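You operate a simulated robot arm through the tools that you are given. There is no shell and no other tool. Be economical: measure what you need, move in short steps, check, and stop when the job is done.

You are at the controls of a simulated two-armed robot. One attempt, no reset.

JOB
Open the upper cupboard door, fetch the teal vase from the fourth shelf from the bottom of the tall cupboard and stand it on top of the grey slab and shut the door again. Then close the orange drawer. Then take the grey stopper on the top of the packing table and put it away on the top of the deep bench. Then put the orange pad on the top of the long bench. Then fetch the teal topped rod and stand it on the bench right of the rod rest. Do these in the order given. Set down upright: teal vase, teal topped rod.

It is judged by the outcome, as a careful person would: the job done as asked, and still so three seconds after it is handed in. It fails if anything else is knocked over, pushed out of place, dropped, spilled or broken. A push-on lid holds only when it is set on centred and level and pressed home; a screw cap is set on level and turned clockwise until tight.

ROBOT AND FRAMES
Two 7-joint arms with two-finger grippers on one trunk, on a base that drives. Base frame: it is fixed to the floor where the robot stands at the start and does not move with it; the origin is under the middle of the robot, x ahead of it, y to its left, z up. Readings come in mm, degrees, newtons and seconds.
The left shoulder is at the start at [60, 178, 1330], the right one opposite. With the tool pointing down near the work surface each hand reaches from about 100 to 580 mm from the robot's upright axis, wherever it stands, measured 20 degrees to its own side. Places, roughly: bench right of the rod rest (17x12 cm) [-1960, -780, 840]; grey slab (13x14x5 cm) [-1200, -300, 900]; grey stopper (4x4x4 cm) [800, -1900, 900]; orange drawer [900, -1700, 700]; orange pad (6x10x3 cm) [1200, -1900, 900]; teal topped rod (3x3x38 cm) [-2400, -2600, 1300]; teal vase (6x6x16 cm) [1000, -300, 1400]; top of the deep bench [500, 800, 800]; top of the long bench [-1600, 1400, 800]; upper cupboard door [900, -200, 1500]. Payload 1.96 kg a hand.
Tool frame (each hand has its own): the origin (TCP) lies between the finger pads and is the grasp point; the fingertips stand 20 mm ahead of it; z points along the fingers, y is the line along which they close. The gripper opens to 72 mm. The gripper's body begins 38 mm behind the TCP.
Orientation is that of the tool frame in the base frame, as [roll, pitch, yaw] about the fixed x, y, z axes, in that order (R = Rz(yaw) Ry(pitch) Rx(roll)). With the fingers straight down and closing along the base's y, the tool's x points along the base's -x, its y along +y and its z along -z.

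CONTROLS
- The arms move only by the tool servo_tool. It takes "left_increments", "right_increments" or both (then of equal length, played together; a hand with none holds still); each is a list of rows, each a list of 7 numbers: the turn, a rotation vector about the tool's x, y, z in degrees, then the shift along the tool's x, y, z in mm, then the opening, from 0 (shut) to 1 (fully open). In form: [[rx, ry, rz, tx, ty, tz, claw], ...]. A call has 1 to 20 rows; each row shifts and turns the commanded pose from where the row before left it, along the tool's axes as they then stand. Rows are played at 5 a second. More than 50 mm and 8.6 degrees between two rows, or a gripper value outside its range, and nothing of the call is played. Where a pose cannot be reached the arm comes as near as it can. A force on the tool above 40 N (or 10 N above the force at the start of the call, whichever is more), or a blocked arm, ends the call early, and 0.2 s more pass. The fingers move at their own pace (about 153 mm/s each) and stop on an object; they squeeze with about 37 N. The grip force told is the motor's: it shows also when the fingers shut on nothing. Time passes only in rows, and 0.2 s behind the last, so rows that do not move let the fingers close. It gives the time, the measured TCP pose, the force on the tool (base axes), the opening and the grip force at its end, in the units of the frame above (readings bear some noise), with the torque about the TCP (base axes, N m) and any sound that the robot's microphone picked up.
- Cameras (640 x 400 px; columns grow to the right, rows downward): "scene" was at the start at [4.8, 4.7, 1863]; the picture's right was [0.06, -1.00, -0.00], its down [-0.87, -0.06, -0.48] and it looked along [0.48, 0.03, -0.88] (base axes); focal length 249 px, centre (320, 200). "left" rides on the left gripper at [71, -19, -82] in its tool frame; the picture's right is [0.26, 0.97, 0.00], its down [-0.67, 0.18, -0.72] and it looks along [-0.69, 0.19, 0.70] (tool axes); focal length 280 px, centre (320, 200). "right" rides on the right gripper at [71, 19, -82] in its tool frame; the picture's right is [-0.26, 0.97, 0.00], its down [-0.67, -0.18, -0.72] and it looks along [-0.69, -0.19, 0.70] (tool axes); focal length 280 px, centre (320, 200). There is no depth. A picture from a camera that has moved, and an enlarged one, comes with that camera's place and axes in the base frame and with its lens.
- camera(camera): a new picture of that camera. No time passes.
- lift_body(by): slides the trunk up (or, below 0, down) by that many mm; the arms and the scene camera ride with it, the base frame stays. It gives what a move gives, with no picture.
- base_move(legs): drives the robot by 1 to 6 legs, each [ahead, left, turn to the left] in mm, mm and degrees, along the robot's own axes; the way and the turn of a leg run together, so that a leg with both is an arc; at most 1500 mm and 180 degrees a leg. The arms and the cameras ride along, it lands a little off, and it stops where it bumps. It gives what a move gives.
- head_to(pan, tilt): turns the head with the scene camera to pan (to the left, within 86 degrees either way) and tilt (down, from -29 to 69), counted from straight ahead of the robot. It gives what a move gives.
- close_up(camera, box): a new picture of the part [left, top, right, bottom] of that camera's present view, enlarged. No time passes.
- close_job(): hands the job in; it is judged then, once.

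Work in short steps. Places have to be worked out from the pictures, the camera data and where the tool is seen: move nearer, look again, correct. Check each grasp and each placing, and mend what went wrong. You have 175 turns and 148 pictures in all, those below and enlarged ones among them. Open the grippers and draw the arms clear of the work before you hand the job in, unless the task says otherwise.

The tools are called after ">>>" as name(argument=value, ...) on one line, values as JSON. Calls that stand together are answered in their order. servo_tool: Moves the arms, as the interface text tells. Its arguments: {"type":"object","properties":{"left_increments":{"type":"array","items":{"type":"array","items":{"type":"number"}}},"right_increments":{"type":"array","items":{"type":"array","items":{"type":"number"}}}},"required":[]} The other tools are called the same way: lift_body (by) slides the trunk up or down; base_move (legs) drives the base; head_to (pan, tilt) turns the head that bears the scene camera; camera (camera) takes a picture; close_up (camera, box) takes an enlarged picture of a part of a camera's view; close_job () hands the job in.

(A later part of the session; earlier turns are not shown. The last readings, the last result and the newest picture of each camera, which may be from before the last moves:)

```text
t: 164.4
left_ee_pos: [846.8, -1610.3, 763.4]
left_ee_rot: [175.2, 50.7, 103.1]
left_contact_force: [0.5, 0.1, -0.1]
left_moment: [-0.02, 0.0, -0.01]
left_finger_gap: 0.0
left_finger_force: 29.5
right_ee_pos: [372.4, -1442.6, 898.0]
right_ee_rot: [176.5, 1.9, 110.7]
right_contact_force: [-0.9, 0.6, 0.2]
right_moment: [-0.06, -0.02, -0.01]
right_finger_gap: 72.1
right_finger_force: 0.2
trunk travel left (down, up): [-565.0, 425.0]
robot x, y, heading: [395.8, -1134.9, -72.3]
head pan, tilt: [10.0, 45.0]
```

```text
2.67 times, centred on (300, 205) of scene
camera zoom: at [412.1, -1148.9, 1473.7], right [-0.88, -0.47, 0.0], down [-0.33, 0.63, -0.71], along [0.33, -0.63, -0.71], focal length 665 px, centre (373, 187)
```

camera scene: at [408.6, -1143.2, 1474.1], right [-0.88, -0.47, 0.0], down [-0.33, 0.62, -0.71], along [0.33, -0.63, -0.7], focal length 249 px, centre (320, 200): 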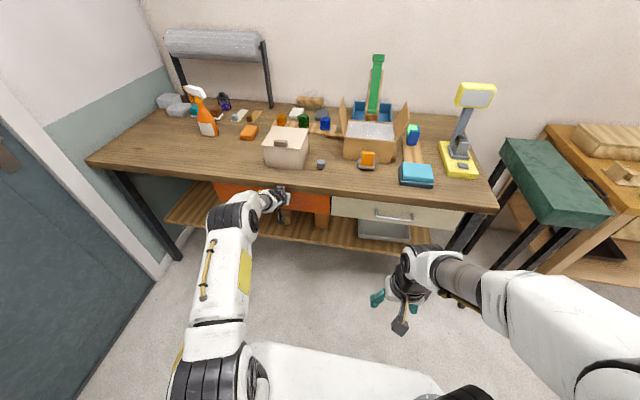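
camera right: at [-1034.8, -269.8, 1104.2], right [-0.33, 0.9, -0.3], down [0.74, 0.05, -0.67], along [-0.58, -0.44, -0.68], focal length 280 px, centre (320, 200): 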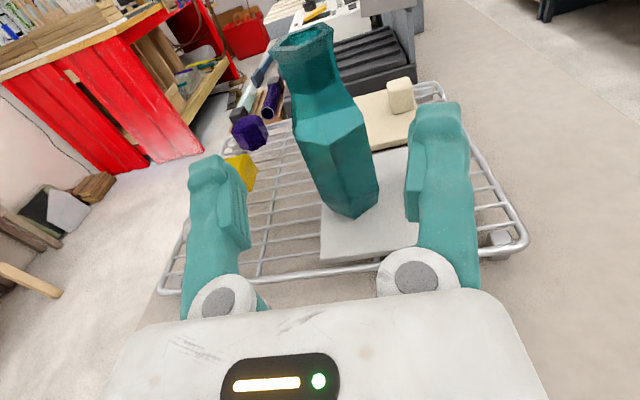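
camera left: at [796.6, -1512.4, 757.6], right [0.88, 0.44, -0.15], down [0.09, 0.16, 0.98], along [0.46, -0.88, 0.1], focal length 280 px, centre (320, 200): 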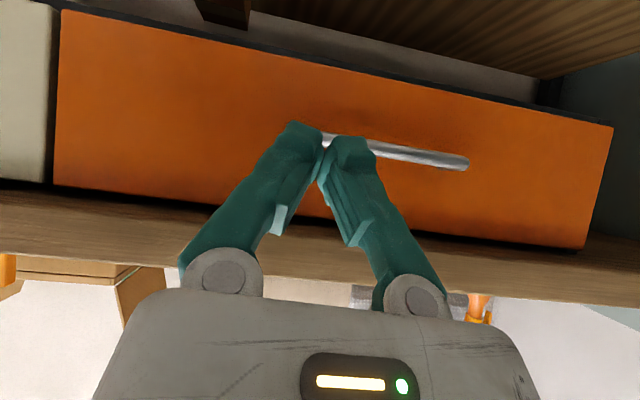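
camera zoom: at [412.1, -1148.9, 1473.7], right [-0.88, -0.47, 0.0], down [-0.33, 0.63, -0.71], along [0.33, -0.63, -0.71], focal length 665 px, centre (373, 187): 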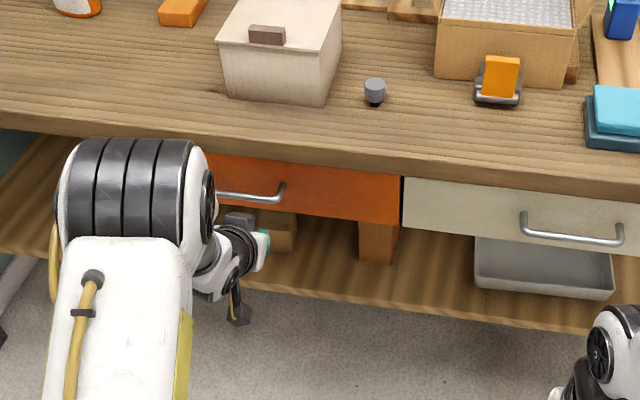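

The orange drawer is in at its stop, beside the white one. Next is the grey stopper, at about (771, -1833). I raise the trunk and turn the left hand down.

>>> servo_tool(left_increments=[[0, 0, 0, 25, 0, -31, 1], [0, 0, 0, 25, 0, -31, 1], [0, 0, 0, 25, 0, -31, 1]])

>>> lift_body(by=300)

>>> servo_tool(left_increments=[[0, 8.2, 0, 0, 0, 0, 1], [0, 8.2, 0, 0, 0, 0, 1], [0, 8.2, 0, 0, 0, 0, 1], [0, 8.2, 0, 0, 0, 0, 1], [0, 8.2, 0, 0, 0, 0, 1], [0, 8.2, 0, 0, 0, 0, 1]])

>>> base_move(legs=[[280, 0, 0]])

>>> head_to(pan=10, tilt=55)

>>> camera(camera="scene")

>>> camera(camera="left")

```text
t: 165.2
left_ee_pos: [812.1, -1496.0, 762.4]
left_ee_rot: [175.1, 50.8, 103.1]
left_contact_force: [0.0, -0.6, 0.2]
left_moment: [0.02, 0.01, 0.02]
left_finger_gap: 71.9
left_finger_force: 0.0
right_ee_pos: [372.1, -1442.3, 898.6]
right_ee_rot: [176.4, 1.8, 110.8]
right_contact_force: [0.1, 0.8, 0.4]
right_moment: [-0.02, 0.01, -0.01]
right_finger_gap: 72.2
right_finger_force: 0.1
trunk travel left (down, up): [-565.0, 425.0]
robot x, y, heading: [394.1, -1134.2, -72.0]
head pan, tilt: [10.0, 45.0]
```

```text
t: 168.2
left_ee_pos: [812.0, -1498.3, 1062.8]
left_ee_rot: [175.2, 50.7, 103.2]
left_contact_force: [-0.3, 0.3, -0.3]
left_moment: [0.02, 0.01, -0.02]
left_finger_gap: 71.9
left_finger_force: 0.1
right_ee_pos: [371.7, -1443.0, 1197.2]
right_ee_rot: [176.5, 1.8, 110.7]
right_contact_force: [-0.5, -1.0, -0.3]
right_moment: [-0.01, 0.0, -0.01]
right_finger_gap: 72.0
right_finger_force: 0.0
trunk travel left (down, up): [-865.0, 125.0]
robot x, y, heading: [395.7, -1135.8, -72.3]
head pan, tilt: [10.0, 45.0]
```

```text
t: 169.6
left_ee_pos: [812.3, -1497.2, 1062.3]
left_ee_rot: [177.0, 1.5, 106.8]
left_contact_force: [0.4, -0.8, 0.4]
left_moment: [0.02, -0.03, -0.02]
left_finger_gap: 72.0
left_finger_force: 0.0
right_ee_pos: [372.7, -1443.7, 1198.0]
right_ee_rot: [176.5, 1.8, 110.7]
right_contact_force: [0.2, 1.2, 0.1]
right_moment: [0.02, 0.03, 0.01]
right_finger_gap: 72.1
right_finger_force: 0.0
trunk travel left (down, up): [-865.0, 125.0]
robot x, y, heading: [391.5, -1136.1, -72.3]
head pan, tilt: [10.0, 45.0]
```

```text
t: 171.6
left_ee_pos: [900.5, -1762.2, 1063.1]
left_ee_rot: [176.9, 1.7, 107.1]
left_contact_force: [0.3, 0.3, -0.1]
left_moment: [0.01, 0.0, -0.04]
left_finger_gap: 71.7
left_finger_force: 0.0
right_ee_pos: [459.7, -1711.8, 1197.2]
right_ee_rot: [176.5, 2.0, 111.0]
right_contact_force: [0.3, -0.1, 0.5]
right_moment: [0.02, -0.03, 0.0]
right_finger_gap: 71.8
right_finger_force: 0.1
trunk travel left (down, up): [-865.0, 125.0]
robot x, y, heading: [481.1, -1407.6, -71.6]
head pan, tilt: [10.0, 45.0]
```

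```text
t: 172.3
left_ee_pos: [901.4, -1764.6, 1061.7]
left_ee_rot: [176.9, 1.6, 107.1]
left_contact_force: [-0.2, 0.7, -0.3]
left_moment: [0.0, 0.0, -0.03]
left_finger_gap: 72.1
left_finger_force: 0.1
right_ee_pos: [461.8, -1713.7, 1197.0]
right_ee_rot: [176.5, 1.8, 111.0]
right_contact_force: [-0.5, 0.9, 0.3]
right_moment: [0.0, -0.02, 0.0]
right_finger_gap: 72.2
right_finger_force: 0.0
trunk travel left (down, up): [-865.0, 125.0]
robot x, y, heading: [480.3, -1403.0, -71.8]
head pan, tilt: [10.0, 55.0]
```

```text
70 pictures are left
camera scene: at [495.5, -1411.5, 1760.3], right [-0.88, -0.47, 0.0], down [-0.39, 0.72, -0.57], along [0.27, -0.51, -0.82], focal length 249 px, centre (320, 200)
```

scene: 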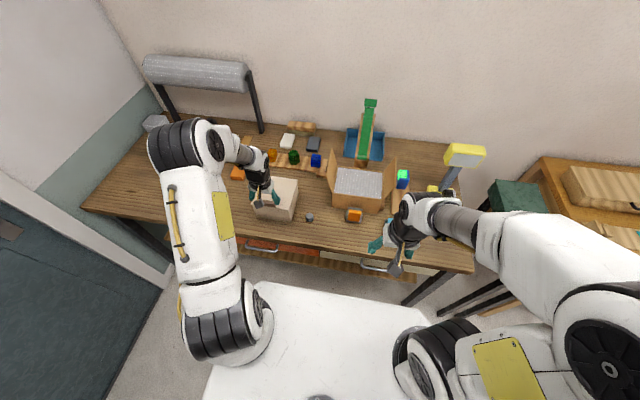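

```text
69 pictures are left
camera left: at [856.6, -1701.7, 1139.6], right [0.84, 0.54, 0.04], down [0.33, -0.58, 0.74], along [0.42, -0.61, -0.67], focal length 280 px, centre (320, 200)
```

left: 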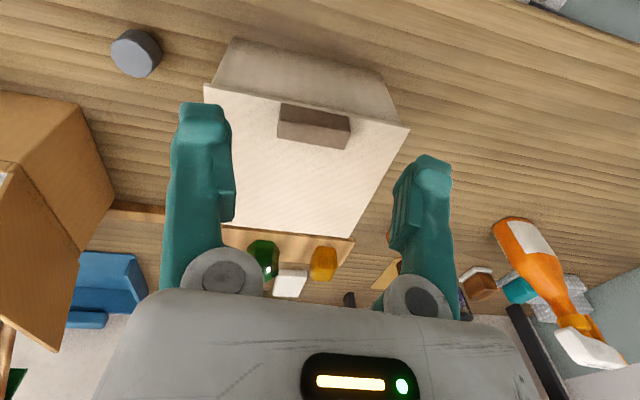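

I triangulate the stopper's top at about (785, -1857, 890). I move the left hand over it.

>>> servo_tool(left_increments=[[0, 0, 0, -18, -46, 0, 0.85], [0, 0, 0, -18, -46, 0, 0.85], [0, 0, 0, -18, -46, 0, 0.85], [0, 0, 0, 0, 0, 40, 0.85], [0, 0, 0, 0, 0, 40, 0.85]])

>>> camera(camera="left")

```text
t: 173.5
left_ee_pos: [792.0, -1859.0, 972.9]
left_ee_rot: [176.9, 1.5, 107.1]
left_contact_force: [0.6, 0.4, 0.2]
left_moment: [-0.02, -0.02, 0.0]
left_finger_gap: 61.0
left_finger_force: 0.1
right_ee_pos: [461.3, -1713.1, 1197.6]
right_ee_rot: [176.6, 1.8, 111.0]
right_contact_force: [0.4, -0.4, 0.7]
right_moment: [0.0, -0.04, -0.02]
right_finger_gap: 72.1
right_finger_force: 0.0
trunk travel left (down, up): [-865.0, 125.0]
robot x, y, heading: [481.1, -1404.8, -71.8]
head pan, tilt: [10.0, 55.0]
```

```text
68 pictures are left
camera left: at [746.9, -1797.1, 1051.1], right [0.84, 0.54, 0.04], down [0.33, -0.58, 0.74], along [0.42, -0.61, -0.67], focal length 280 px, centre (320, 200)
```

left: 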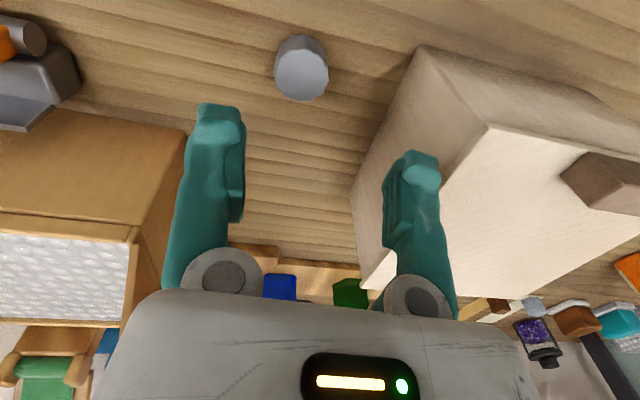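

The stopper lies about 10 mm right of and 5 mm behind the grasp line. I correct and lower to 905.

>>> servo_tool(left_increments=[[0, 0, 0, 5, -10, 0, 0.85], [0, 0, 0, 0, 0, 34, 0.85], [0, 0, 0, 0, 0, 34, 0.85]])

>>> camera(camera="left")

```text
t: 174.3
left_ee_pos: [783.7, -1857.4, 908.1]
left_ee_rot: [176.9, 1.6, 107.1]
left_contact_force: [-0.5, 0.5, -0.5]
left_moment: [-0.02, 0.03, -0.04]
left_finger_gap: 61.4
left_finger_force: 0.0
right_ee_pos: [461.8, -1713.4, 1197.6]
right_ee_rot: [176.5, 1.8, 111.0]
right_contact_force: [-0.4, 1.4, -0.4]
right_moment: [0.0, -0.03, -0.01]
right_finger_gap: 72.0
right_finger_force: 0.1
trunk travel left (down, up): [-865.0, 125.0]
robot x, y, heading: [484.1, -1398.8, -71.6]
head pan, tilt: [10.0, 55.0]
```

```text
67 pictures are left
camera left: at [739.9, -1793.7, 985.3], right [0.84, 0.54, 0.04], down [0.33, -0.58, 0.74], along [0.42, -0.61, -0.67], focal length 280 px, centre (320, 200)
```

left: 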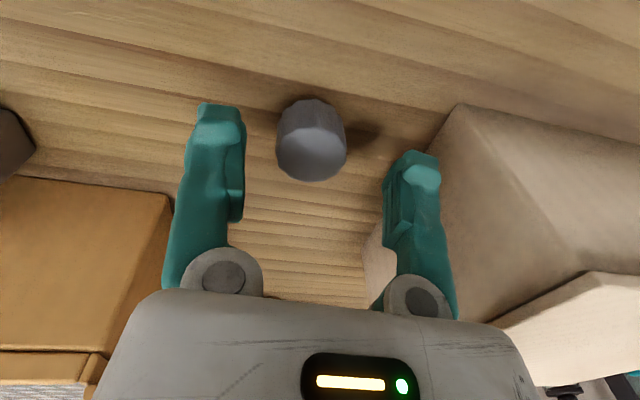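

Well aligned. I lower 26 mm and close.

>>> servo_tool(left_increments=[[0, 0, 0, 0, -3, 13, 0.85], [0, 0, 0, 0, 0, 13, 0.85], [0, 0, 0, 0, 0, 0, 0], [0, 0, 0, 0, 0, 0, 0], [0, 0, 0, 0, 0, 0, 0]])

>>> camera(camera="left")

```text
t: 175.5
left_ee_pos: [781.3, -1856.0, 879.6]
left_ee_rot: [176.8, 1.6, 107.2]
left_contact_force: [-1.1, -1.3, 0.5]
left_moment: [0.04, 0.0, -0.01]
left_finger_gap: 29.1
left_finger_force: 36.5
right_ee_pos: [460.8, -1712.5, 1197.4]
right_ee_rot: [176.5, 1.7, 110.9]
right_contact_force: [0.1, -0.3, 0.6]
right_moment: [0.01, 0.01, 0.01]
right_finger_gap: 72.0
right_finger_force: 0.0
trunk travel left (down, up): [-865.0, 125.0]
robot x, y, heading: [480.5, -1406.8, -72.0]
head pan, tilt: [10.0, 55.0]
```

```text
66 pictures are left
camera left: at [736.8, -1793.8, 958.8], right [0.84, 0.54, 0.04], down [0.33, -0.58, 0.74], along [0.42, -0.61, -0.67], focal length 280 px, centre (320, 200)
```

left: 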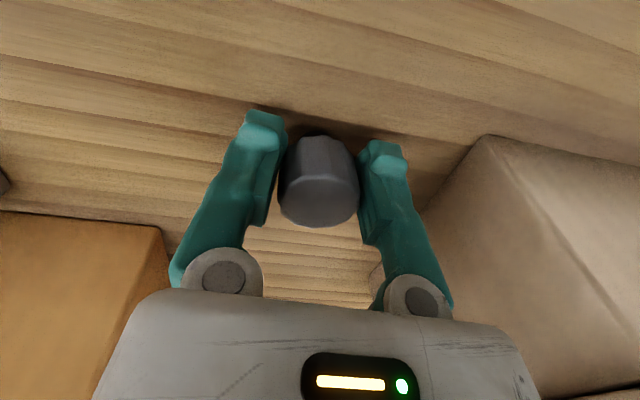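

The stopper is gripped (29 mm). I lift it, back away, turn and drive to the deep bench.

>>> servo_tool(left_increments=[[0, 0, 0, 0, 0, -45, 0], [0, 0, 0, 0, 0, -45, 0], [0, 0, 0, 0, 0, -45, 0], [0, 0, 0, 0, 0, -45, 0], [0, 0, 0, 0, 0, -45, 0]])

>>> base_move(legs=[[-400, 0, 0], [0, 0, 90], [-200, 0, 0], [0, 1000, 0]])

>>> head_to(pan=10, tilt=50)

>>> camera(camera="scene")

```text
t: 176.7
left_ee_pos: [766.8, -1852.6, 1107.3]
left_ee_rot: [176.9, 1.7, 107.1]
left_contact_force: [-0.3, 0.2, -0.4]
left_moment: [-0.02, 0.03, 0.01]
left_finger_gap: 29.0
left_finger_force: 37.1
right_ee_pos: [460.7, -1712.5, 1198.1]
right_ee_rot: [176.5, 1.9, 111.0]
right_contact_force: [-0.7, 1.0, 0.1]
right_moment: [0.0, 0.02, -0.01]
right_finger_gap: 72.1
right_finger_force: 0.1
trunk travel left (down, up): [-865.0, 125.0]
robot x, y, heading: [482.7, -1402.2, -71.9]
head pan, tilt: [10.0, 55.0]
```

```text
t: 189.1
left_ee_pos: [248.4, 152.7, 1106.5]
left_ee_rot: [177.0, 1.6, -159.9]
left_contact_force: [-0.5, -0.3, 0.3]
left_moment: [-0.02, -0.01, 0.03]
left_finger_gap: 28.8
left_finger_force: 37.2
right_ee_pos: [122.3, -161.3, 1197.4]
right_ee_rot: [176.5, 1.8, -156.1]
right_contact_force: [0.2, -0.5, 0.4]
right_moment: [0.01, -0.03, 0.01]
right_finger_gap: 71.9
right_finger_force: 0.0
trunk travel left (down, up): [-865.0, 125.0]
robot x, y, heading: [-187.8, -157.9, 21.0]
head pan, tilt: [10.0, 55.0]
```

```text
t: 189.8
left_ee_pos: [249.7, 152.6, 1106.6]
left_ee_rot: [176.9, 1.6, -160.0]
left_contact_force: [0.1, 0.6, -0.8]
left_moment: [0.01, 0.02, 0.01]
left_finger_gap: 28.9
left_finger_force: 37.0
right_ee_pos: [123.9, -159.6, 1198.7]
right_ee_rot: [176.5, 1.8, -156.1]
right_contact_force: [0.3, -1.1, -0.9]
right_moment: [-0.01, -0.03, 0.02]
right_finger_gap: 72.1
right_finger_force: 0.0
trunk travel left (down, up): [-865.0, 125.0]
robot x, y, heading: [-186.3, -154.4, 20.9]
head pan, tilt: [10.0, 50.0]
```

```text
65 pictures are left
camera scene: at [-176.4, -136.8, 1766.7], right [0.51, -0.86, 0.0], down [-0.66, -0.39, -0.64], along [0.55, 0.33, -0.77], focal length 249 px, centre (320, 200)
```

scene: 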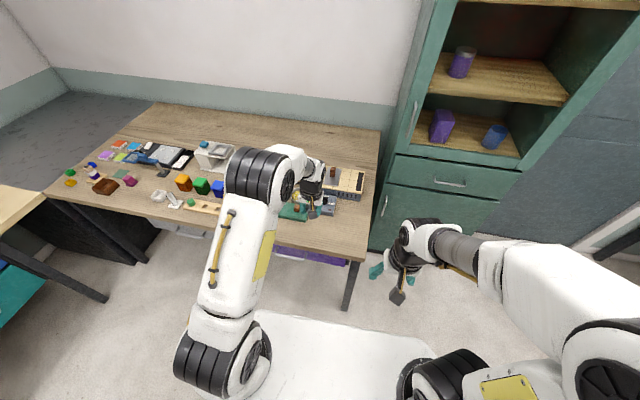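

>>> camera(camera="left")

>>> close_up(camera="scene", box=[200, 140, 400, 270])

```text
64 pictures are left
camera left: at [186.9, 105.6, 1184.2], right [-0.58, 0.82, 0.04], down [0.57, 0.36, 0.74], along [0.59, 0.45, -0.67], focal length 280 px, centre (320, 200)
```

left: 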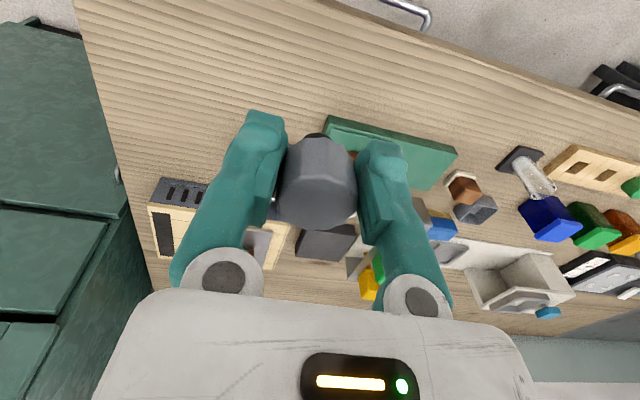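

```text
3.08 times, centred on (300, 205) of scene
camera zoom: at [-176.4, -136.8, 1766.7], right [0.51, -0.86, 0.0], down [-0.66, -0.39, -0.64], along [0.55, 0.33, -0.77], focal length 767 px, centre (382, 185)
```

zoom: 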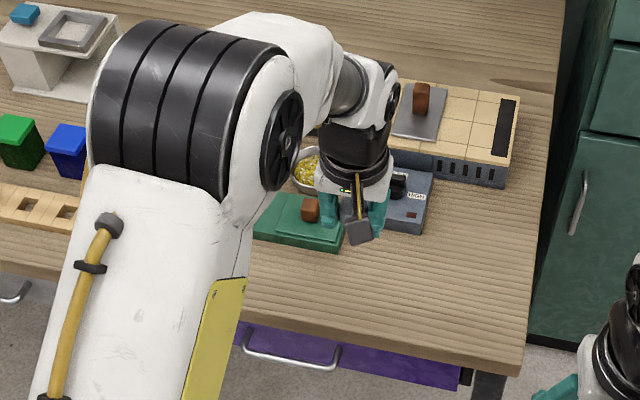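

The strip in front of the blue device is free, so I choose the spot (340, 129). I drive 80 mm ahead, move over it and go down part way.

>>> base_move(legs=[[80, 0, 0]])

>>> servo_tool(left_increments=[[0, 0, 0, 2, -28, 0, 0], [0, 0, 0, 2, -27, 0, 0], [0, 0, 0, 0, 0, 45, 0], [0, 0, 0, 0, 0, 45, 0], [0, 0, 0, 0, 0, 45, 0], [0, 0, 0, 0, 0, 45, 0]])

>>> camera(camera="left")

```text
t: 190.8
left_ee_pos: [320.8, 180.6, 1107.0]
left_ee_rot: [176.9, 1.7, -160.1]
left_contact_force: [-0.5, -0.5, 0.3]
left_moment: [0.0, 0.0, -0.01]
left_finger_gap: 28.9
left_finger_force: 37.3
right_ee_pos: [194.9, -133.1, 1197.4]
right_ee_rot: [176.5, 1.9, -156.2]
right_contact_force: [-0.8, -0.1, 0.2]
right_moment: [0.0, -0.02, -0.01]
right_finger_gap: 72.1
right_finger_force: 0.0
trunk travel left (down, up): [-865.0, 125.0]
robot x, y, heading: [-111.6, -127.0, 20.7]
head pan, tilt: [10.0, 50.0]
```

```text
t: 192.2
left_ee_pos: [339.9, 140.6, 922.6]
left_ee_rot: [177.0, 1.6, -160.2]
left_contact_force: [0.5, 0.0, -0.7]
left_moment: [-0.03, -0.01, 0.02]
left_finger_gap: 28.8
left_finger_force: 36.7
right_ee_pos: [198.3, -131.6, 1199.0]
right_ee_rot: [176.6, 1.7, -156.1]
right_contact_force: [0.2, -0.3, 0.6]
right_moment: [-0.05, 0.02, 0.0]
right_finger_gap: 71.9
right_finger_force: 0.1
trunk travel left (down, up): [-865.0, 125.0]
robot x, y, heading: [-112.1, -134.5, 21.0]
head pan, tilt: [10.0, 50.0]
```

```text
62 pictures are left
camera left: at [278.7, 91.9, 1000.0], right [-0.58, 0.82, 0.04], down [0.57, 0.36, 0.74], along [0.59, 0.45, -0.67], focal length 280 px, centre (320, 200)
```

left: 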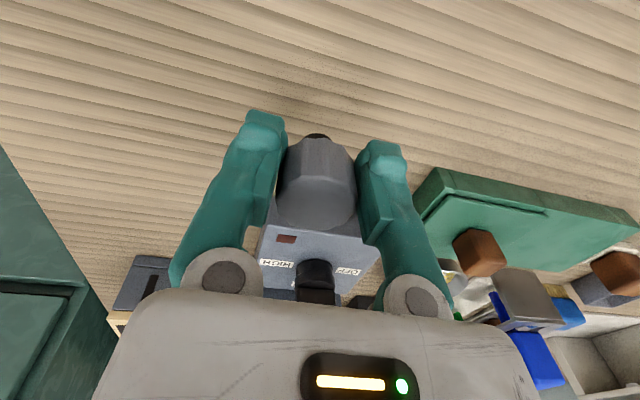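

Free wood lies below, with the blue device just ahead. I move 15 mm back and lower until contact.

>>> servo_tool(left_increments=[[0, 0, 0, 15, 0, 15, 0], [0, 0, 0, 0, 0, 15, 0], [0, 0, 0, 0, 0, 5, 0], [0, 0, 0, 0, 0, 4, 0], [0, 0, 0, 0, 0, 4, 0], [0, 0, 0, 0, 0, 4, 0]])

```text
t: 193.6
left_ee_pos: [325.9, 135.8, 879.0]
left_ee_rot: [176.9, 2.0, -160.1]
left_contact_force: [-1.4, 2.7, 26.4]
left_moment: [0.1, -0.09, 0.05]
left_finger_gap: 29.1
left_finger_force: 36.9
right_ee_pos: [194.7, -133.7, 1198.6]
right_ee_rot: [176.4, 2.0, -156.2]
right_contact_force: [-1.4, 0.2, -0.6]
right_moment: [0.0, -0.01, -0.01]
right_finger_gap: 71.9
right_finger_force: 0.0
trunk travel left (down, up): [-865.0, 125.0]
robot x, y, heading: [-110.6, -125.3, 20.8]
head pan, tilt: [10.0, 50.0]
```

It touches the bench. I ease up 1 mm, open and lift away.

>>> servo_tool(left_increments=[[0, 0, 0, 0, 0, -2, 0], [0, 0, 0, 0, 0, 0, 0.6], [0, 0, 0, 0, 0, 0, 0.8], [0, 0, 0, 0, 0, 0, 0.8], [0, 0, 0, 0, 0, -40, 0.8], [0, 0, 0, 0, 0, -45, 0.8], [0, 0, 0, 0, 0, -45, 1], [0, 0, 0, 0, 0, -45, 1], [0, 0, 0, 0, 0, -45, 1]])

>>> camera(camera="left")

```text
t: 195.6
left_ee_pos: [321.0, 119.6, 1094.9]
left_ee_rot: [176.9, 1.6, -160.0]
left_contact_force: [-0.1, -0.8, -0.1]
left_moment: [0.0, -0.02, 0.0]
left_finger_gap: 71.9
left_finger_force: 0.1
right_ee_pos: [195.8, -132.4, 1197.9]
right_ee_rot: [176.6, 1.9, -156.3]
right_contact_force: [0.1, 0.8, -0.9]
right_moment: [0.01, 0.01, -0.01]
right_finger_gap: 72.0
right_finger_force: 0.0
trunk travel left (down, up): [-865.0, 125.0]
robot x, y, heading: [-113.7, -127.3, 20.7]
head pan, tilt: [10.0, 50.0]
```

```text
61 pictures are left
camera left: at [259.5, 72.0, 1174.8], right [-0.58, 0.82, 0.04], down [0.57, 0.36, 0.74], along [0.59, 0.45, -0.67], focal length 280 px, centre (320, 200)
```

left: 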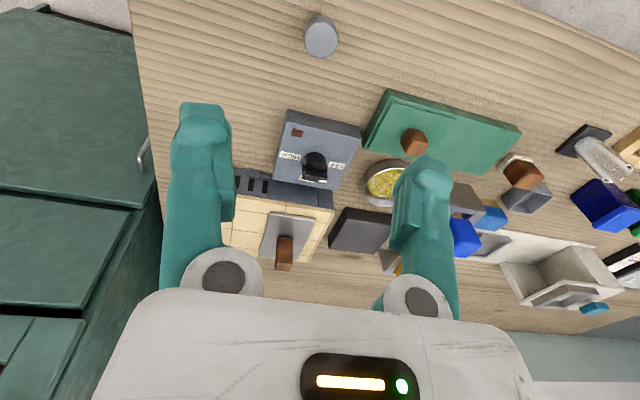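

The stopper stands on the deep bench. Next is the orange pad, at about (1190, -1905). I return to the packing table.

>>> base_move(legs=[[-100, 0, 0], [0, -1000, 0], [0, 0, -92.7], [0, 560, 0], [350, 0, 0]])

>>> head_to(pan=10, tilt=50)

>>> camera(camera="scene")

>>> camera(camera="left")

```text
t: 210.0
left_ee_pos: [997.8, -1701.7, 1097.1]
left_ee_rot: [176.9, 1.6, 107.5]
left_contact_force: [-0.1, -0.1, 0.5]
left_moment: [0.02, 0.0, 0.0]
left_finger_gap: 71.8
left_finger_force: 0.0
right_ee_pos: [751.5, -1564.9, 1198.5]
right_ee_rot: [176.5, 1.9, 111.4]
right_contact_force: [-0.4, 0.3, -0.7]
right_moment: [-0.04, 0.0, -0.02]
right_finger_gap: 71.8
right_finger_force: 0.0
trunk travel left (down, up): [-865.0, 125.0]
robot x, y, heading: [764.1, -1262.1, -71.7]
head pan, tilt: [10.0, 50.0]
```

```text
t: 210.6
left_ee_pos: [997.9, -1701.1, 1095.8]
left_ee_rot: [176.8, 1.6, 107.5]
left_contact_force: [-0.3, -0.1, 0.4]
left_moment: [0.03, -0.02, 0.01]
left_finger_gap: 72.0
left_finger_force: 0.0
right_ee_pos: [751.9, -1567.4, 1197.8]
right_ee_rot: [176.5, 1.8, 111.4]
right_contact_force: [0.1, 0.4, 0.6]
right_moment: [-0.04, 0.01, -0.01]
right_finger_gap: 72.1
right_finger_force: 0.0
trunk travel left (down, up): [-865.0, 125.0]
robot x, y, heading: [771.3, -1256.8, -71.6]
head pan, tilt: [10.0, 50.0]
```

```text
60 pictures are left
camera scene: at [785.6, -1268.8, 1766.7], right [-0.88, -0.48, 0.0], down [-0.36, 0.67, -0.64], along [0.31, -0.57, -0.77], focal length 249 px, centre (320, 200)
```

scene: 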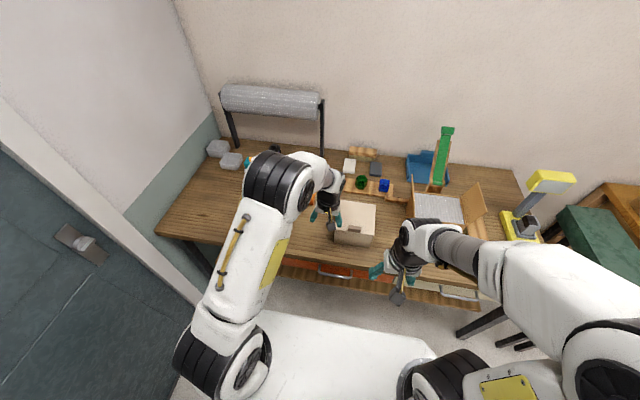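

```text
59 pictures are left
camera left: at [951.9, -1640.6, 1174.0], right [0.84, 0.54, 0.04], down [0.33, -0.58, 0.74], along [0.43, -0.61, -0.67], focal length 280 px, centre (320, 200)
```

left: 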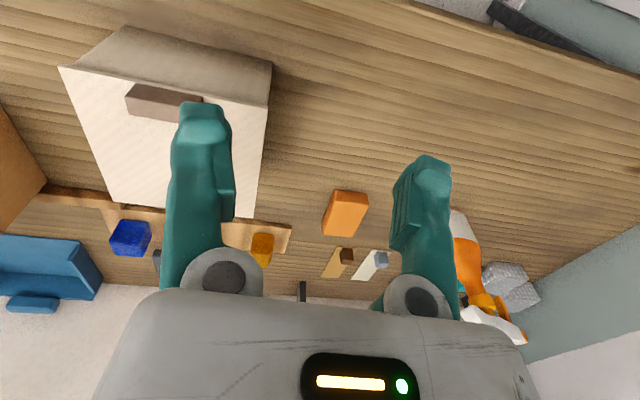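

The pad lies with its long side pointing away, about (1192, -1908), turned about 6° from my heading. I move the base closer, then reach out with the left hand tipped about 41°.

>>> base_move(legs=[[70, 100, 0]])

>>> servo_tool(left_increments=[[0, 0, -6, 0, 0, 0, 1], [0, -8.2, 0, -36, 4, 5, 1], [0, -8.2, 0, -35, 4, 10, 1], [0, -8.2, 0, -33, 4, 15, 1], [0, -8.2, 0, -31, 4, 20, 1], [0, -8.2, 0, -28, 4, 24, 1], [0, 0, 0, 29.5, 0, 34, 1], [0, 0, 0, 29.5, 0, 34, 1]])

>>> camera(camera="left")

```text
t: 211.9
left_ee_pos: [1111.4, -1739.2, 1095.6]
left_ee_rot: [176.9, 1.6, 107.2]
left_contact_force: [0.1, 0.3, 0.0]
left_moment: [0.0, 0.01, -0.01]
left_finger_gap: 71.7
left_finger_force: 0.0
right_ee_pos: [865.4, -1602.6, 1198.0]
right_ee_rot: [176.3, 1.9, 111.2]
right_contact_force: [0.3, -0.3, 1.2]
right_moment: [0.0, 0.01, 0.02]
right_finger_gap: 71.7
right_finger_force: 0.0
trunk travel left (down, up): [-865.0, 125.0]
robot x, y, heading: [890.2, -1292.0, -71.7]
head pan, tilt: [10.0, 50.0]
```

```text
t: 213.7
left_ee_pos: [1208.8, -1900.2, 987.3]
left_ee_rot: [176.1, 42.9, 110.9]
left_contact_force: [-0.4, -0.1, 0.0]
left_moment: [0.01, 0.02, 0.03]
left_finger_gap: 71.9
left_finger_force: 0.1
right_ee_pos: [867.1, -1603.0, 1197.2]
right_ee_rot: [176.4, 1.7, 111.1]
right_contact_force: [0.2, 0.4, 0.6]
right_moment: [0.03, 0.02, 0.0]
right_finger_gap: 71.8
right_finger_force: 0.1
trunk travel left (down, up): [-865.0, 125.0]
robot x, y, heading: [881.2, -1291.3, -71.6]
head pan, tilt: [10.0, 50.0]
```

```text
58 pictures are left
camera left: at [1146.7, -1809.1, 997.3], right [0.82, 0.56, -0.13], down [0.13, 0.05, 0.99], along [0.56, -0.83, -0.03], focal length 280 px, centre (320, 200)
```

left: 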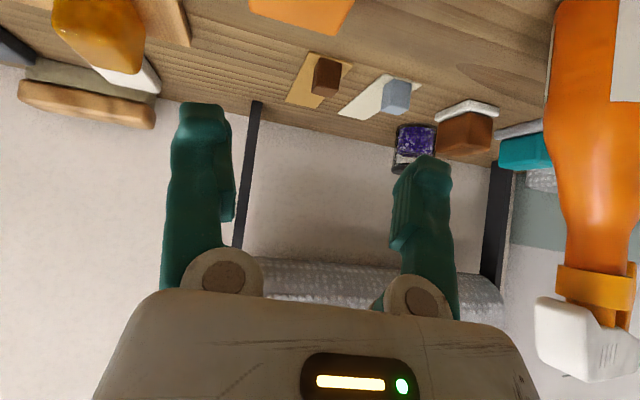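

From the far edge the pad is actually parallel to my heading, with its centre at about (1203, -1922). I correct sideways and lower part way.

>>> servo_tool(left_increments=[[1.6, 0, 1.9, -11, -12, 10, 1], [0, 0, 0, 19.7, 0, 22.6, 1], [0, 0, 0, 19.7, 0, 22.6, 1]])

>>> camera(camera="left")

>>> close_up(camera="scene", box=[200, 120, 400, 260])

```text
t: 214.5
left_ee_pos: [1206.9, -1918.7, 928.9]
left_ee_rot: [175.9, 42.7, 108.2]
left_contact_force: [-0.1, -0.3, -0.3]
left_moment: [-0.01, 0.0, 0.01]
left_finger_gap: 72.2
left_finger_force: 0.2
right_ee_pos: [867.0, -1603.4, 1197.5]
right_ee_rot: [176.5, 1.7, 111.1]
right_contact_force: [0.1, 0.3, 0.7]
right_moment: [-0.01, -0.02, -0.02]
right_finger_gap: 71.8
right_finger_force: 0.1
trunk travel left (down, up): [-865.0, 125.0]
robot x, y, heading: [888.3, -1293.6, -71.5]
head pan, tilt: [10.0, 50.0]
```

```text
57 pictures are left
camera left: at [1149.1, -1825.1, 938.2], right [0.84, 0.53, -0.13], down [0.13, 0.04, 0.99], along [0.53, -0.85, -0.03], focal length 280 px, centre (320, 200)
```

left: 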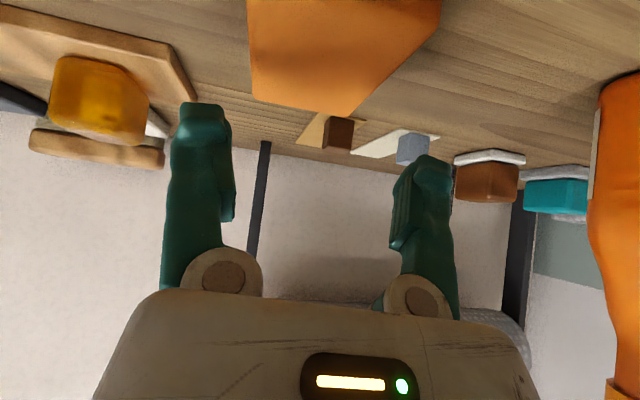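

```text
2.86 times, centred on (300, 190) of scene
camera zoom: at [902.3, -1304.7, 1766.8], right [-0.88, -0.47, 0.0], down [-0.36, 0.67, -0.64], along [0.3, -0.57, -0.77], focal length 712 px, centre (377, 229)
```

zoom: 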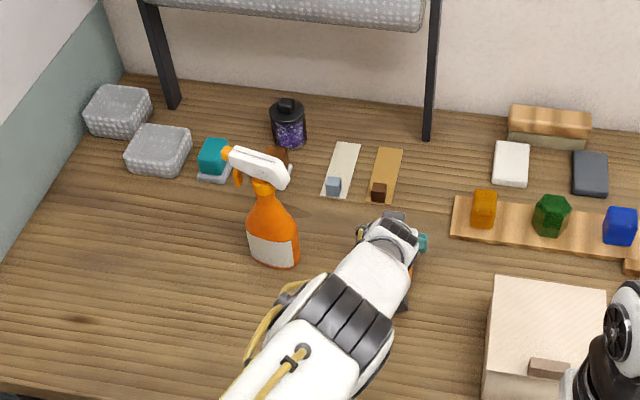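

The pad's midline lies about 7 mm right of the hand. I correct and lower onto it.

>>> servo_tool(left_increments=[[0, 0, 0, 0, -7, 0, 1], [0, 0, 0, 13, 0, 15, 1], [0, 0, 0, 8, 0, 9, 1]])

>>> camera(camera="left")

```text
t: 215.3
left_ee_pos: [1195.8, -1916.0, 893.9]
left_ee_rot: [176.0, 42.7, 108.1]
left_contact_force: [0.1, -0.6, -0.5]
left_moment: [0.01, -0.01, -0.01]
left_finger_gap: 72.0
left_finger_force: 0.0
left hand out of reach, approached as far as the arm can: row 3
right_ee_pos: [867.1, -1602.7, 1198.2]
right_ee_rot: [176.5, 1.9, 111.2]
right_contact_force: [-0.7, 0.2, -0.2]
right_moment: [0.0, 0.02, -0.02]
right_finger_gap: 71.8
right_finger_force: 0.1
trunk travel left (down, up): [-865.0, 125.0]
robot x, y, heading: [885.4, -1296.1, -71.7]
head pan, tilt: [10.0, 50.0]
```

```text
55 pictures are left
camera left: at [1137.3, -1823.0, 904.4], right [0.84, 0.53, -0.13], down [0.13, 0.04, 0.99], along [0.53, -0.85, -0.03], focal length 280 px, centre (320, 200)
```

left: 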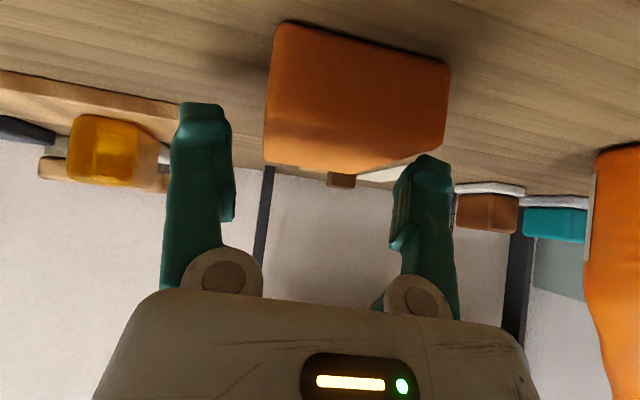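

The arm is at its reach, so I lower the trunk for the last millimetres, after a small turn and shift.

>>> servo_tool(left_increments=[[-1.8, 0, -2, 0, 2, 0, 1]])

>>> lift_body(by=-16)

>>> camera(camera="left")

```text
t: 215.7
left_ee_pos: [1197.7, -1914.2, 893.2]
left_ee_rot: [175.9, 42.9, 110.8]
left_contact_force: [-0.4, 0.1, 0.4]
left_moment: [0.0, 0.0, -0.01]
left_finger_gap: 72.0
left_finger_force: 0.1
right_ee_pos: [867.5, -1603.2, 1198.0]
right_ee_rot: [176.3, 1.8, 111.2]
right_contact_force: [-0.4, 0.5, 0.5]
right_moment: [0.01, -0.03, 0.02]
right_finger_gap: 71.6
right_finger_force: 0.0
trunk travel left (down, up): [-865.0, 125.0]
robot x, y, heading: [883.1, -1297.6, -71.8]
head pan, tilt: [10.0, 50.0]
```

```text
t: 216.3
left_ee_pos: [1197.4, -1914.5, 877.9]
left_ee_rot: [176.1, 42.8, 110.8]
left_contact_force: [-0.5, 0.2, 0.3]
left_moment: [-0.05, 0.04, 0.0]
left_finger_gap: 72.2
left_finger_force: 0.1
right_ee_pos: [866.9, -1602.9, 1180.8]
right_ee_rot: [176.5, 1.8, 111.1]
right_contact_force: [0.2, 0.2, 0.5]
right_moment: [0.03, -0.04, 0.02]
right_finger_gap: 72.0
right_finger_force: 0.1
trunk travel left (down, up): [-849.0, 141.0]
robot x, y, heading: [885.4, -1299.2, -71.5]
head pan, tilt: [10.0, 50.0]
```

```text
54 pictures are left
camera left: at [1135.1, -1824.7, 887.2], right [0.81, 0.57, -0.13], down [0.12, 0.05, 0.99], along [0.57, -0.82, -0.03], focal length 280 px, centre (320, 200)
```

left: 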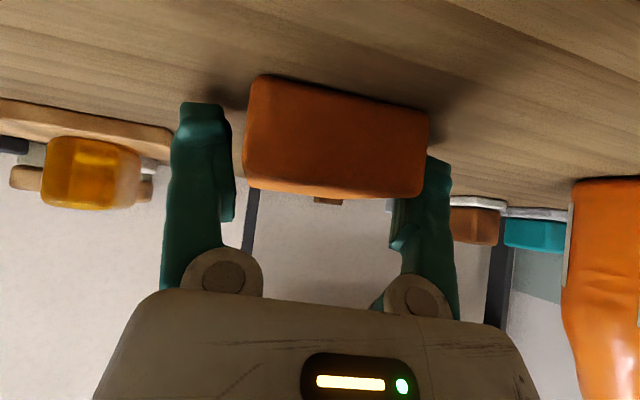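

The pad sits centred between the fingers. I close.

>>> servo_tool(left_increments=[[0, 0, 0, 0, 0, 0, 0.5], [0, 0, 0, 0, 0, 0, 0], [0, 0, 0, 0, 0, 0, 0], [0, 0, 0, 0, 0, 0, 0]])

>>> lift_body(by=120)

>>> camera(camera="left")

```text
t: 217.3
left_ee_pos: [1197.3, -1914.4, 878.9]
left_ee_rot: [176.0, 42.8, 110.8]
left_contact_force: [1.2, -0.3, 6.0]
left_moment: [0.28, -0.16, 0.0]
left_finger_gap: 63.0
left_finger_force: 36.9
right_ee_pos: [866.0, -1602.2, 1181.7]
right_ee_rot: [176.5, 1.8, 111.2]
right_contact_force: [-0.1, 0.3, -0.3]
right_moment: [0.01, -0.01, -0.01]
right_finger_gap: 71.9
right_finger_force: 0.0
trunk travel left (down, up): [-849.0, 141.0]
robot x, y, heading: [886.0, -1297.1, -71.6]
head pan, tilt: [10.0, 50.0]
```

```text
t: 218.8
left_ee_pos: [1197.8, -1915.4, 998.6]
left_ee_rot: [176.0, 42.9, 110.8]
left_contact_force: [1.0, 0.1, -0.8]
left_moment: [0.0, 0.0, -0.01]
left_finger_gap: 61.0
left_finger_force: 36.3
right_ee_pos: [865.9, -1603.1, 1301.5]
right_ee_rot: [176.5, 1.8, 111.2]
right_contact_force: [-0.5, -0.1, -0.7]
right_moment: [0.0, -0.04, 0.0]
right_finger_gap: 72.0
right_finger_force: 0.0
trunk travel left (down, up): [-969.0, 21.0]
robot x, y, heading: [885.6, -1291.9, -71.7]
head pan, tilt: [10.0, 50.0]
```

```text
53 pictures are left
camera left: at [1135.2, -1824.7, 1007.4], right [0.81, 0.57, -0.13], down [0.12, 0.05, 0.99], along [0.57, -0.82, -0.03], focal length 280 px, centre (320, 200)
```

left: 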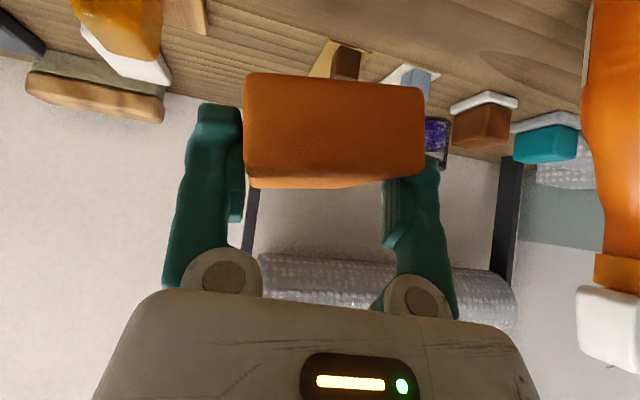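

The pad is held (61 mm). I draw it in and up, then drive around to the long bench on the other side of the room.

>>> servo_tool(left_increments=[[0, 0, 0, -27, 0, -30, 0], [0, 0, 0, -27, 0, -30, 0], [0, 0, 0, 29, 0, -27, 0], [0, 0, 0, 29, 0, -27, 0], [0, 0, 0, 29, 0, -27, 0], [0, 0, 0, 29, 0, -27, 0]])

>>> base_move(legs=[[-400, 0, 0], [0, -700, 0], [0, 0, 180], [1400, 0, 0]])

>>> head_to(pan=20, tilt=30)

>>> camera(camera="scene")

```text
t: 220.2
left_ee_pos: [1129.9, -1767.5, 1078.2]
left_ee_rot: [176.0, 43.1, 110.9]
left_contact_force: [0.4, 0.5, -0.5]
left_moment: [0.0, 0.01, 0.03]
left_finger_gap: 60.8
left_finger_force: 36.9
right_ee_pos: [867.1, -1601.9, 1301.3]
right_ee_rot: [176.5, 1.9, 111.3]
right_contact_force: [0.0, -0.2, -0.5]
right_moment: [0.02, -0.03, 0.0]
right_finger_gap: 71.9
right_finger_force: 0.1
trunk travel left (down, up): [-969.0, 21.0]
robot x, y, heading: [885.5, -1292.6, -71.6]
head pan, tilt: [10.0, 50.0]
```

```text
t: 240.2
left_ee_pos: [-646.9, 651.2, 1078.2]
left_ee_rot: [176.0, 42.9, -67.8]
left_contact_force: [-0.5, 0.0, -0.5]
left_moment: [0.02, -0.01, 0.06]
left_finger_gap: 59.9
left_finger_force: 37.2
right_ee_pos: [-378.2, 492.2, 1302.7]
right_ee_rot: [176.5, 1.8, -67.3]
right_contact_force: [1.4, -0.1, 0.4]
right_moment: [0.0, 0.02, -0.01]
right_finger_gap: 72.4
right_finger_force: 0.0
trunk travel left (down, up): [-969.0, 21.0]
robot x, y, heading: [-387.4, 180.7, 109.6]
head pan, tilt: [10.0, 50.0]
```

```text
t: 241.0
left_ee_pos: [-646.8, 651.5, 1078.1]
left_ee_rot: [176.0, 42.8, -67.7]
left_contact_force: [0.2, 0.4, -0.7]
left_moment: [-0.01, 0.03, 0.0]
left_finger_gap: 59.6
left_finger_force: 36.7
right_ee_pos: [-378.7, 492.1, 1301.1]
right_ee_rot: [176.4, 1.9, -67.2]
right_contact_force: [0.4, -1.2, -1.3]
right_moment: [0.01, 0.02, 0.01]
right_finger_gap: 72.1
right_finger_force: 0.1
trunk travel left (down, up): [-969.0, 21.0]
robot x, y, heading: [-389.0, 183.5, 109.6]
head pan, tilt: [20.0, 30.0]
```

```text
52 pictures are left
camera scene: at [-427.9, 197.6, 1900.2], right [0.77, 0.64, 0.0], down [0.32, -0.39, -0.87], along [-0.55, 0.67, -0.5], focal length 249 px, centre (320, 200)
```

scene: 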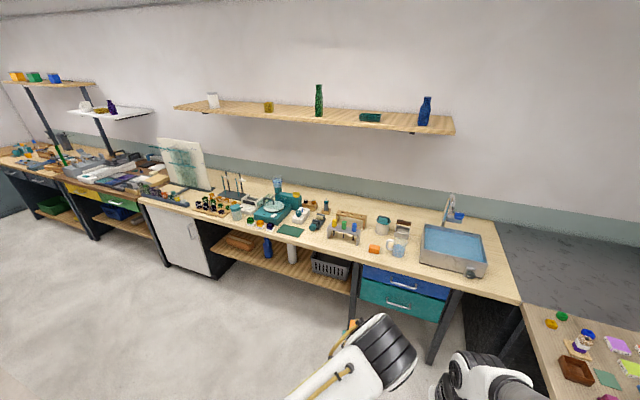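

The long bench lies along the wall with the sink at its right end. I enlarge it to find a free spot.

>>> close_up(camera="scene", box=[190, 160, 530, 310])

```text
1.88 times, centred on (360, 235) of scene
camera zoom: at [-427.9, 197.6, 1900.2], right [0.77, 0.64, 0.0], down [0.32, -0.39, -0.87], along [-0.55, 0.67, -0.5], focal length 469 px, centre (245, 134)
```

zoom: 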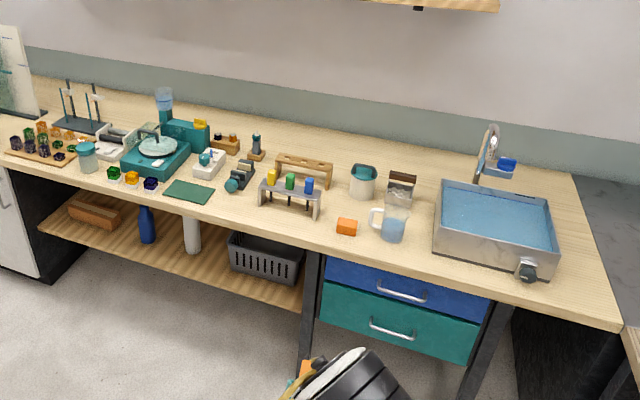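

A good free spot is on the front of the bench between the green mat and the vial rack, about (-1302, 1183). I drive in front of it.

>>> base_move(legs=[[0, 0, -1.6], [440, 0, 0], [0, 460, 0]])

>>> head_to(pan=5, tilt=45)

>>> camera(camera="scene")

>>> camera(camera="left")

```text
t: 246.4
left_ee_pos: [-1207.9, 929.5, 1079.2]
left_ee_rot: [175.9, 42.9, -69.6]
left_contact_force: [0.0, -0.3, 0.3]
left_moment: [-0.03, 0.02, 0.05]
left_finger_gap: 60.0
left_finger_force: 37.1
right_ee_pos: [-944.7, 762.2, 1301.7]
right_ee_rot: [176.4, 1.8, -69.3]
right_contact_force: [0.6, -0.3, -0.4]
right_moment: [0.03, 0.02, -0.01]
right_finger_gap: 72.0
right_finger_force: 0.1
trunk travel left (down, up): [-969.0, 21.0]
robot x, y, heading: [-967.7, 452.3, 107.8]
head pan, tilt: [20.0, 30.0]
```

```text
t: 247.2
left_ee_pos: [-1208.9, 929.6, 1078.8]
left_ee_rot: [176.1, 43.0, -69.5]
left_contact_force: [0.6, 0.6, -0.3]
left_moment: [-0.02, 0.0, 0.0]
left_finger_gap: 59.6
left_finger_force: 37.3
right_ee_pos: [-947.5, 760.9, 1301.2]
right_ee_rot: [176.4, 1.8, -69.2]
right_contact_force: [0.1, -0.6, -0.1]
right_moment: [-0.03, 0.02, -0.02]
right_finger_gap: 71.9
right_finger_force: 0.1
trunk travel left (down, up): [-969.0, 21.0]
robot x, y, heading: [-968.6, 454.5, 108.0]
head pan, tilt: [5.0, 45.0]
```

```text
50 pictures are left
camera scene: at [-981.7, 471.4, 1877.7], right [0.92, 0.39, 0.0], down [0.28, -0.65, -0.71], along [-0.27, 0.65, -0.71], focal length 249 px, centre (320, 200)
```

scene: 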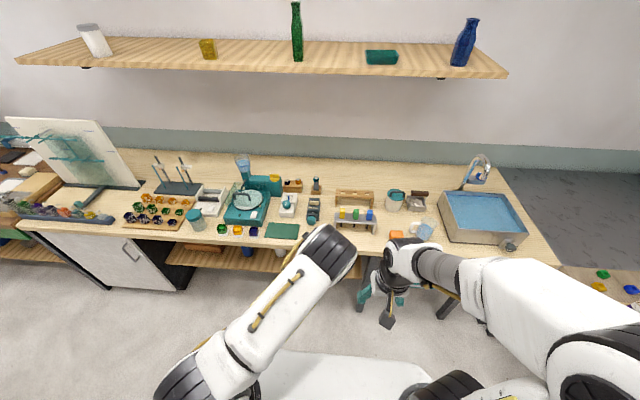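

```text
49 pictures are left
camera left: at [-1149.7, 837.4, 1088.9], right [-0.82, -0.56, -0.13], down [-0.12, -0.05, 0.99], along [-0.56, 0.83, -0.03], focal length 280 px, centre (320, 200)
```

left: 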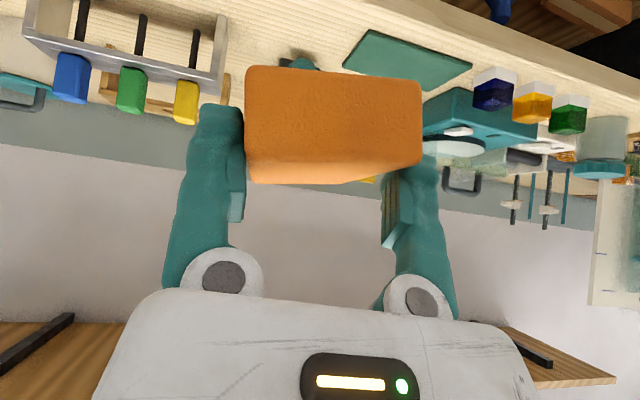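

The free patch spans about 186 mm between mat and rack. I aim the TCP at (-1287, 1119), drive ahead 200 mm and look.

>>> base_move(legs=[[200, 0, 0]])

>>> servo_tool(left_increments=[[0, 0, 0, 26, 8, 30, 0], [0, 0, 0, 26, 8, 30, 0], [0, 0, 0, 26, 0, 30, 0]])

>>> camera(camera="left")

>>> close_up(camera="scene", box=[220, 180, 400, 300])

```text
t: 248.8
left_ee_pos: [-1273.1, 1116.1, 1080.3]
left_ee_rot: [176.0, 43.0, -69.3]
left_contact_force: [-0.8, -0.3, 0.3]
left_moment: [0.01, 0.02, -0.05]
left_finger_gap: 59.6
left_finger_force: 37.1
right_ee_pos: [-1008.5, 950.4, 1301.1]
right_ee_rot: [176.5, 2.0, -68.8]
right_contact_force: [0.3, -0.2, 0.6]
right_moment: [0.05, 0.02, 0.02]
right_finger_gap: 72.1
right_finger_force: 0.1
trunk travel left (down, up): [-969.0, 21.0]
robot x, y, heading: [-1027.2, 645.0, 108.4]
head pan, tilt: [5.0, 45.0]
```

```text
t: 249.6
left_ee_pos: [-1295.9, 1113.9, 961.2]
left_ee_rot: [176.1, 42.7, -69.3]
left_contact_force: [0.3, 0.0, -0.6]
left_moment: [0.01, -0.01, 0.0]
left_finger_gap: 59.5
left_finger_force: 36.8
right_ee_pos: [-1010.3, 953.5, 1301.3]
right_ee_rot: [176.5, 1.7, -68.9]
right_contact_force: [0.4, -0.2, -0.5]
right_moment: [-0.02, -0.01, 0.0]
right_finger_gap: 72.0
right_finger_force: 0.1
trunk travel left (down, up): [-969.0, 21.0]
robot x, y, heading: [-1028.6, 648.3, 108.3]
head pan, tilt: [5.0, 45.0]
```

```text
48 pictures are left
camera left: at [-1236.6, 1022.1, 971.4], right [-0.82, -0.56, -0.13], down [-0.12, -0.05, 0.99], along [-0.56, 0.83, -0.03], focal length 280 px, centre (320, 200)
```

left: 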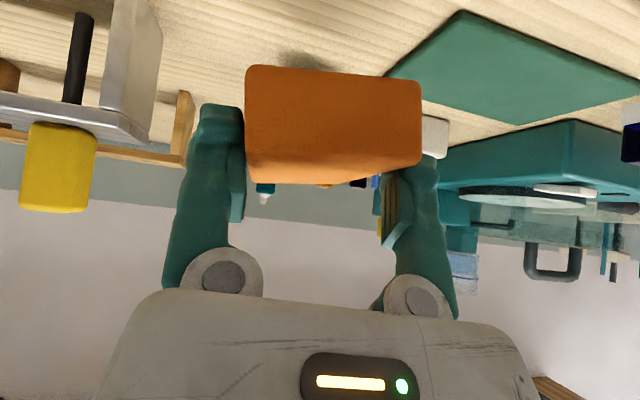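

```text
3.33 times, centred on (310, 240) of scene
camera zoom: at [-1044.0, 664.8, 1877.7], right [0.92, 0.39, 0.0], down [0.28, -0.65, -0.71], along [-0.28, 0.65, -0.71], focal length 831 px, centre (353, 67)
```

zoom: 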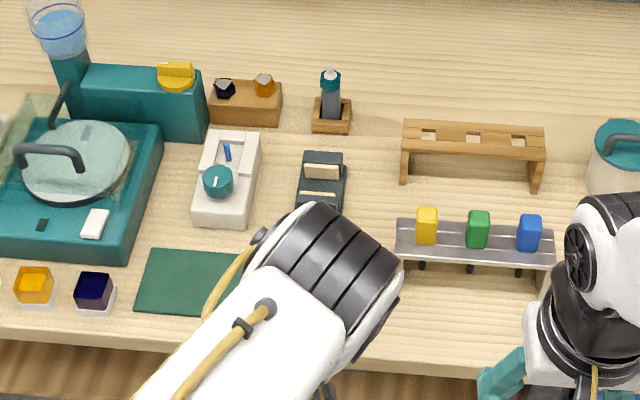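

The pad is over free wood, 27 mm clear of the mat. I lower in steps until it touches.

>>> servo_tool(left_increments=[[0, 0, 0, 16.4, 0, 18.9, 0], [0, 0, 0, 16.4, 0, 18.9, 0], [0, 0, 0, 6.6, 0, 7.6, 0], [0, 0, 0, 3.3, 0, 3.8, 0], [0, 0, 0, 3.3, 0, 3.8, 0], [0, 0, 0, 2, 0, 2.3, 0], [0, 0, 0, 2, 0, 2.3, 0]])

>>> camera(camera="left")

```text
t: 251.2
left_ee_pos: [-1298.6, 1114.9, 887.4]
left_ee_rot: [176.0, 43.3, -69.4]
left_contact_force: [-0.9, 0.8, 24.7]
left_moment: [-0.53, 0.57, -0.04]
left_finger_gap: 59.7
left_finger_force: 36.9
right_ee_pos: [-1009.1, 949.6, 1302.9]
right_ee_rot: [176.4, 1.8, -68.8]
right_contact_force: [0.2, 0.0, 0.0]
right_moment: [0.02, 0.03, -0.01]
right_finger_gap: 71.8
right_finger_force: 0.0
trunk travel left (down, up): [-969.0, 21.0]
robot x, y, heading: [-1025.6, 644.4, 108.2]
head pan, tilt: [5.0, 45.0]
```

```text
46 pictures are left
camera left: at [-1239.1, 1023.9, 896.9], right [-0.82, -0.56, -0.13], down [-0.12, -0.05, 0.99], along [-0.56, 0.83, -0.02], focal length 280 px, centre (320, 200)
```

left: 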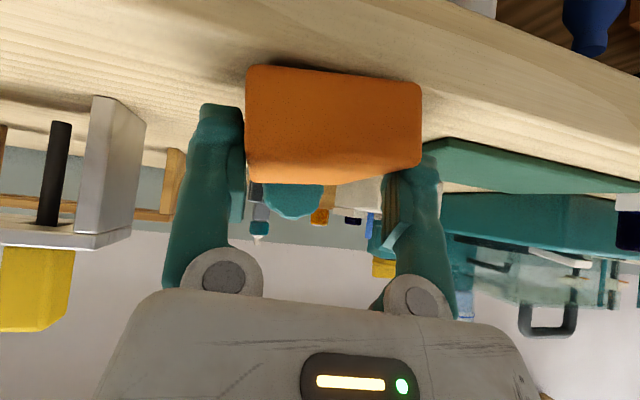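

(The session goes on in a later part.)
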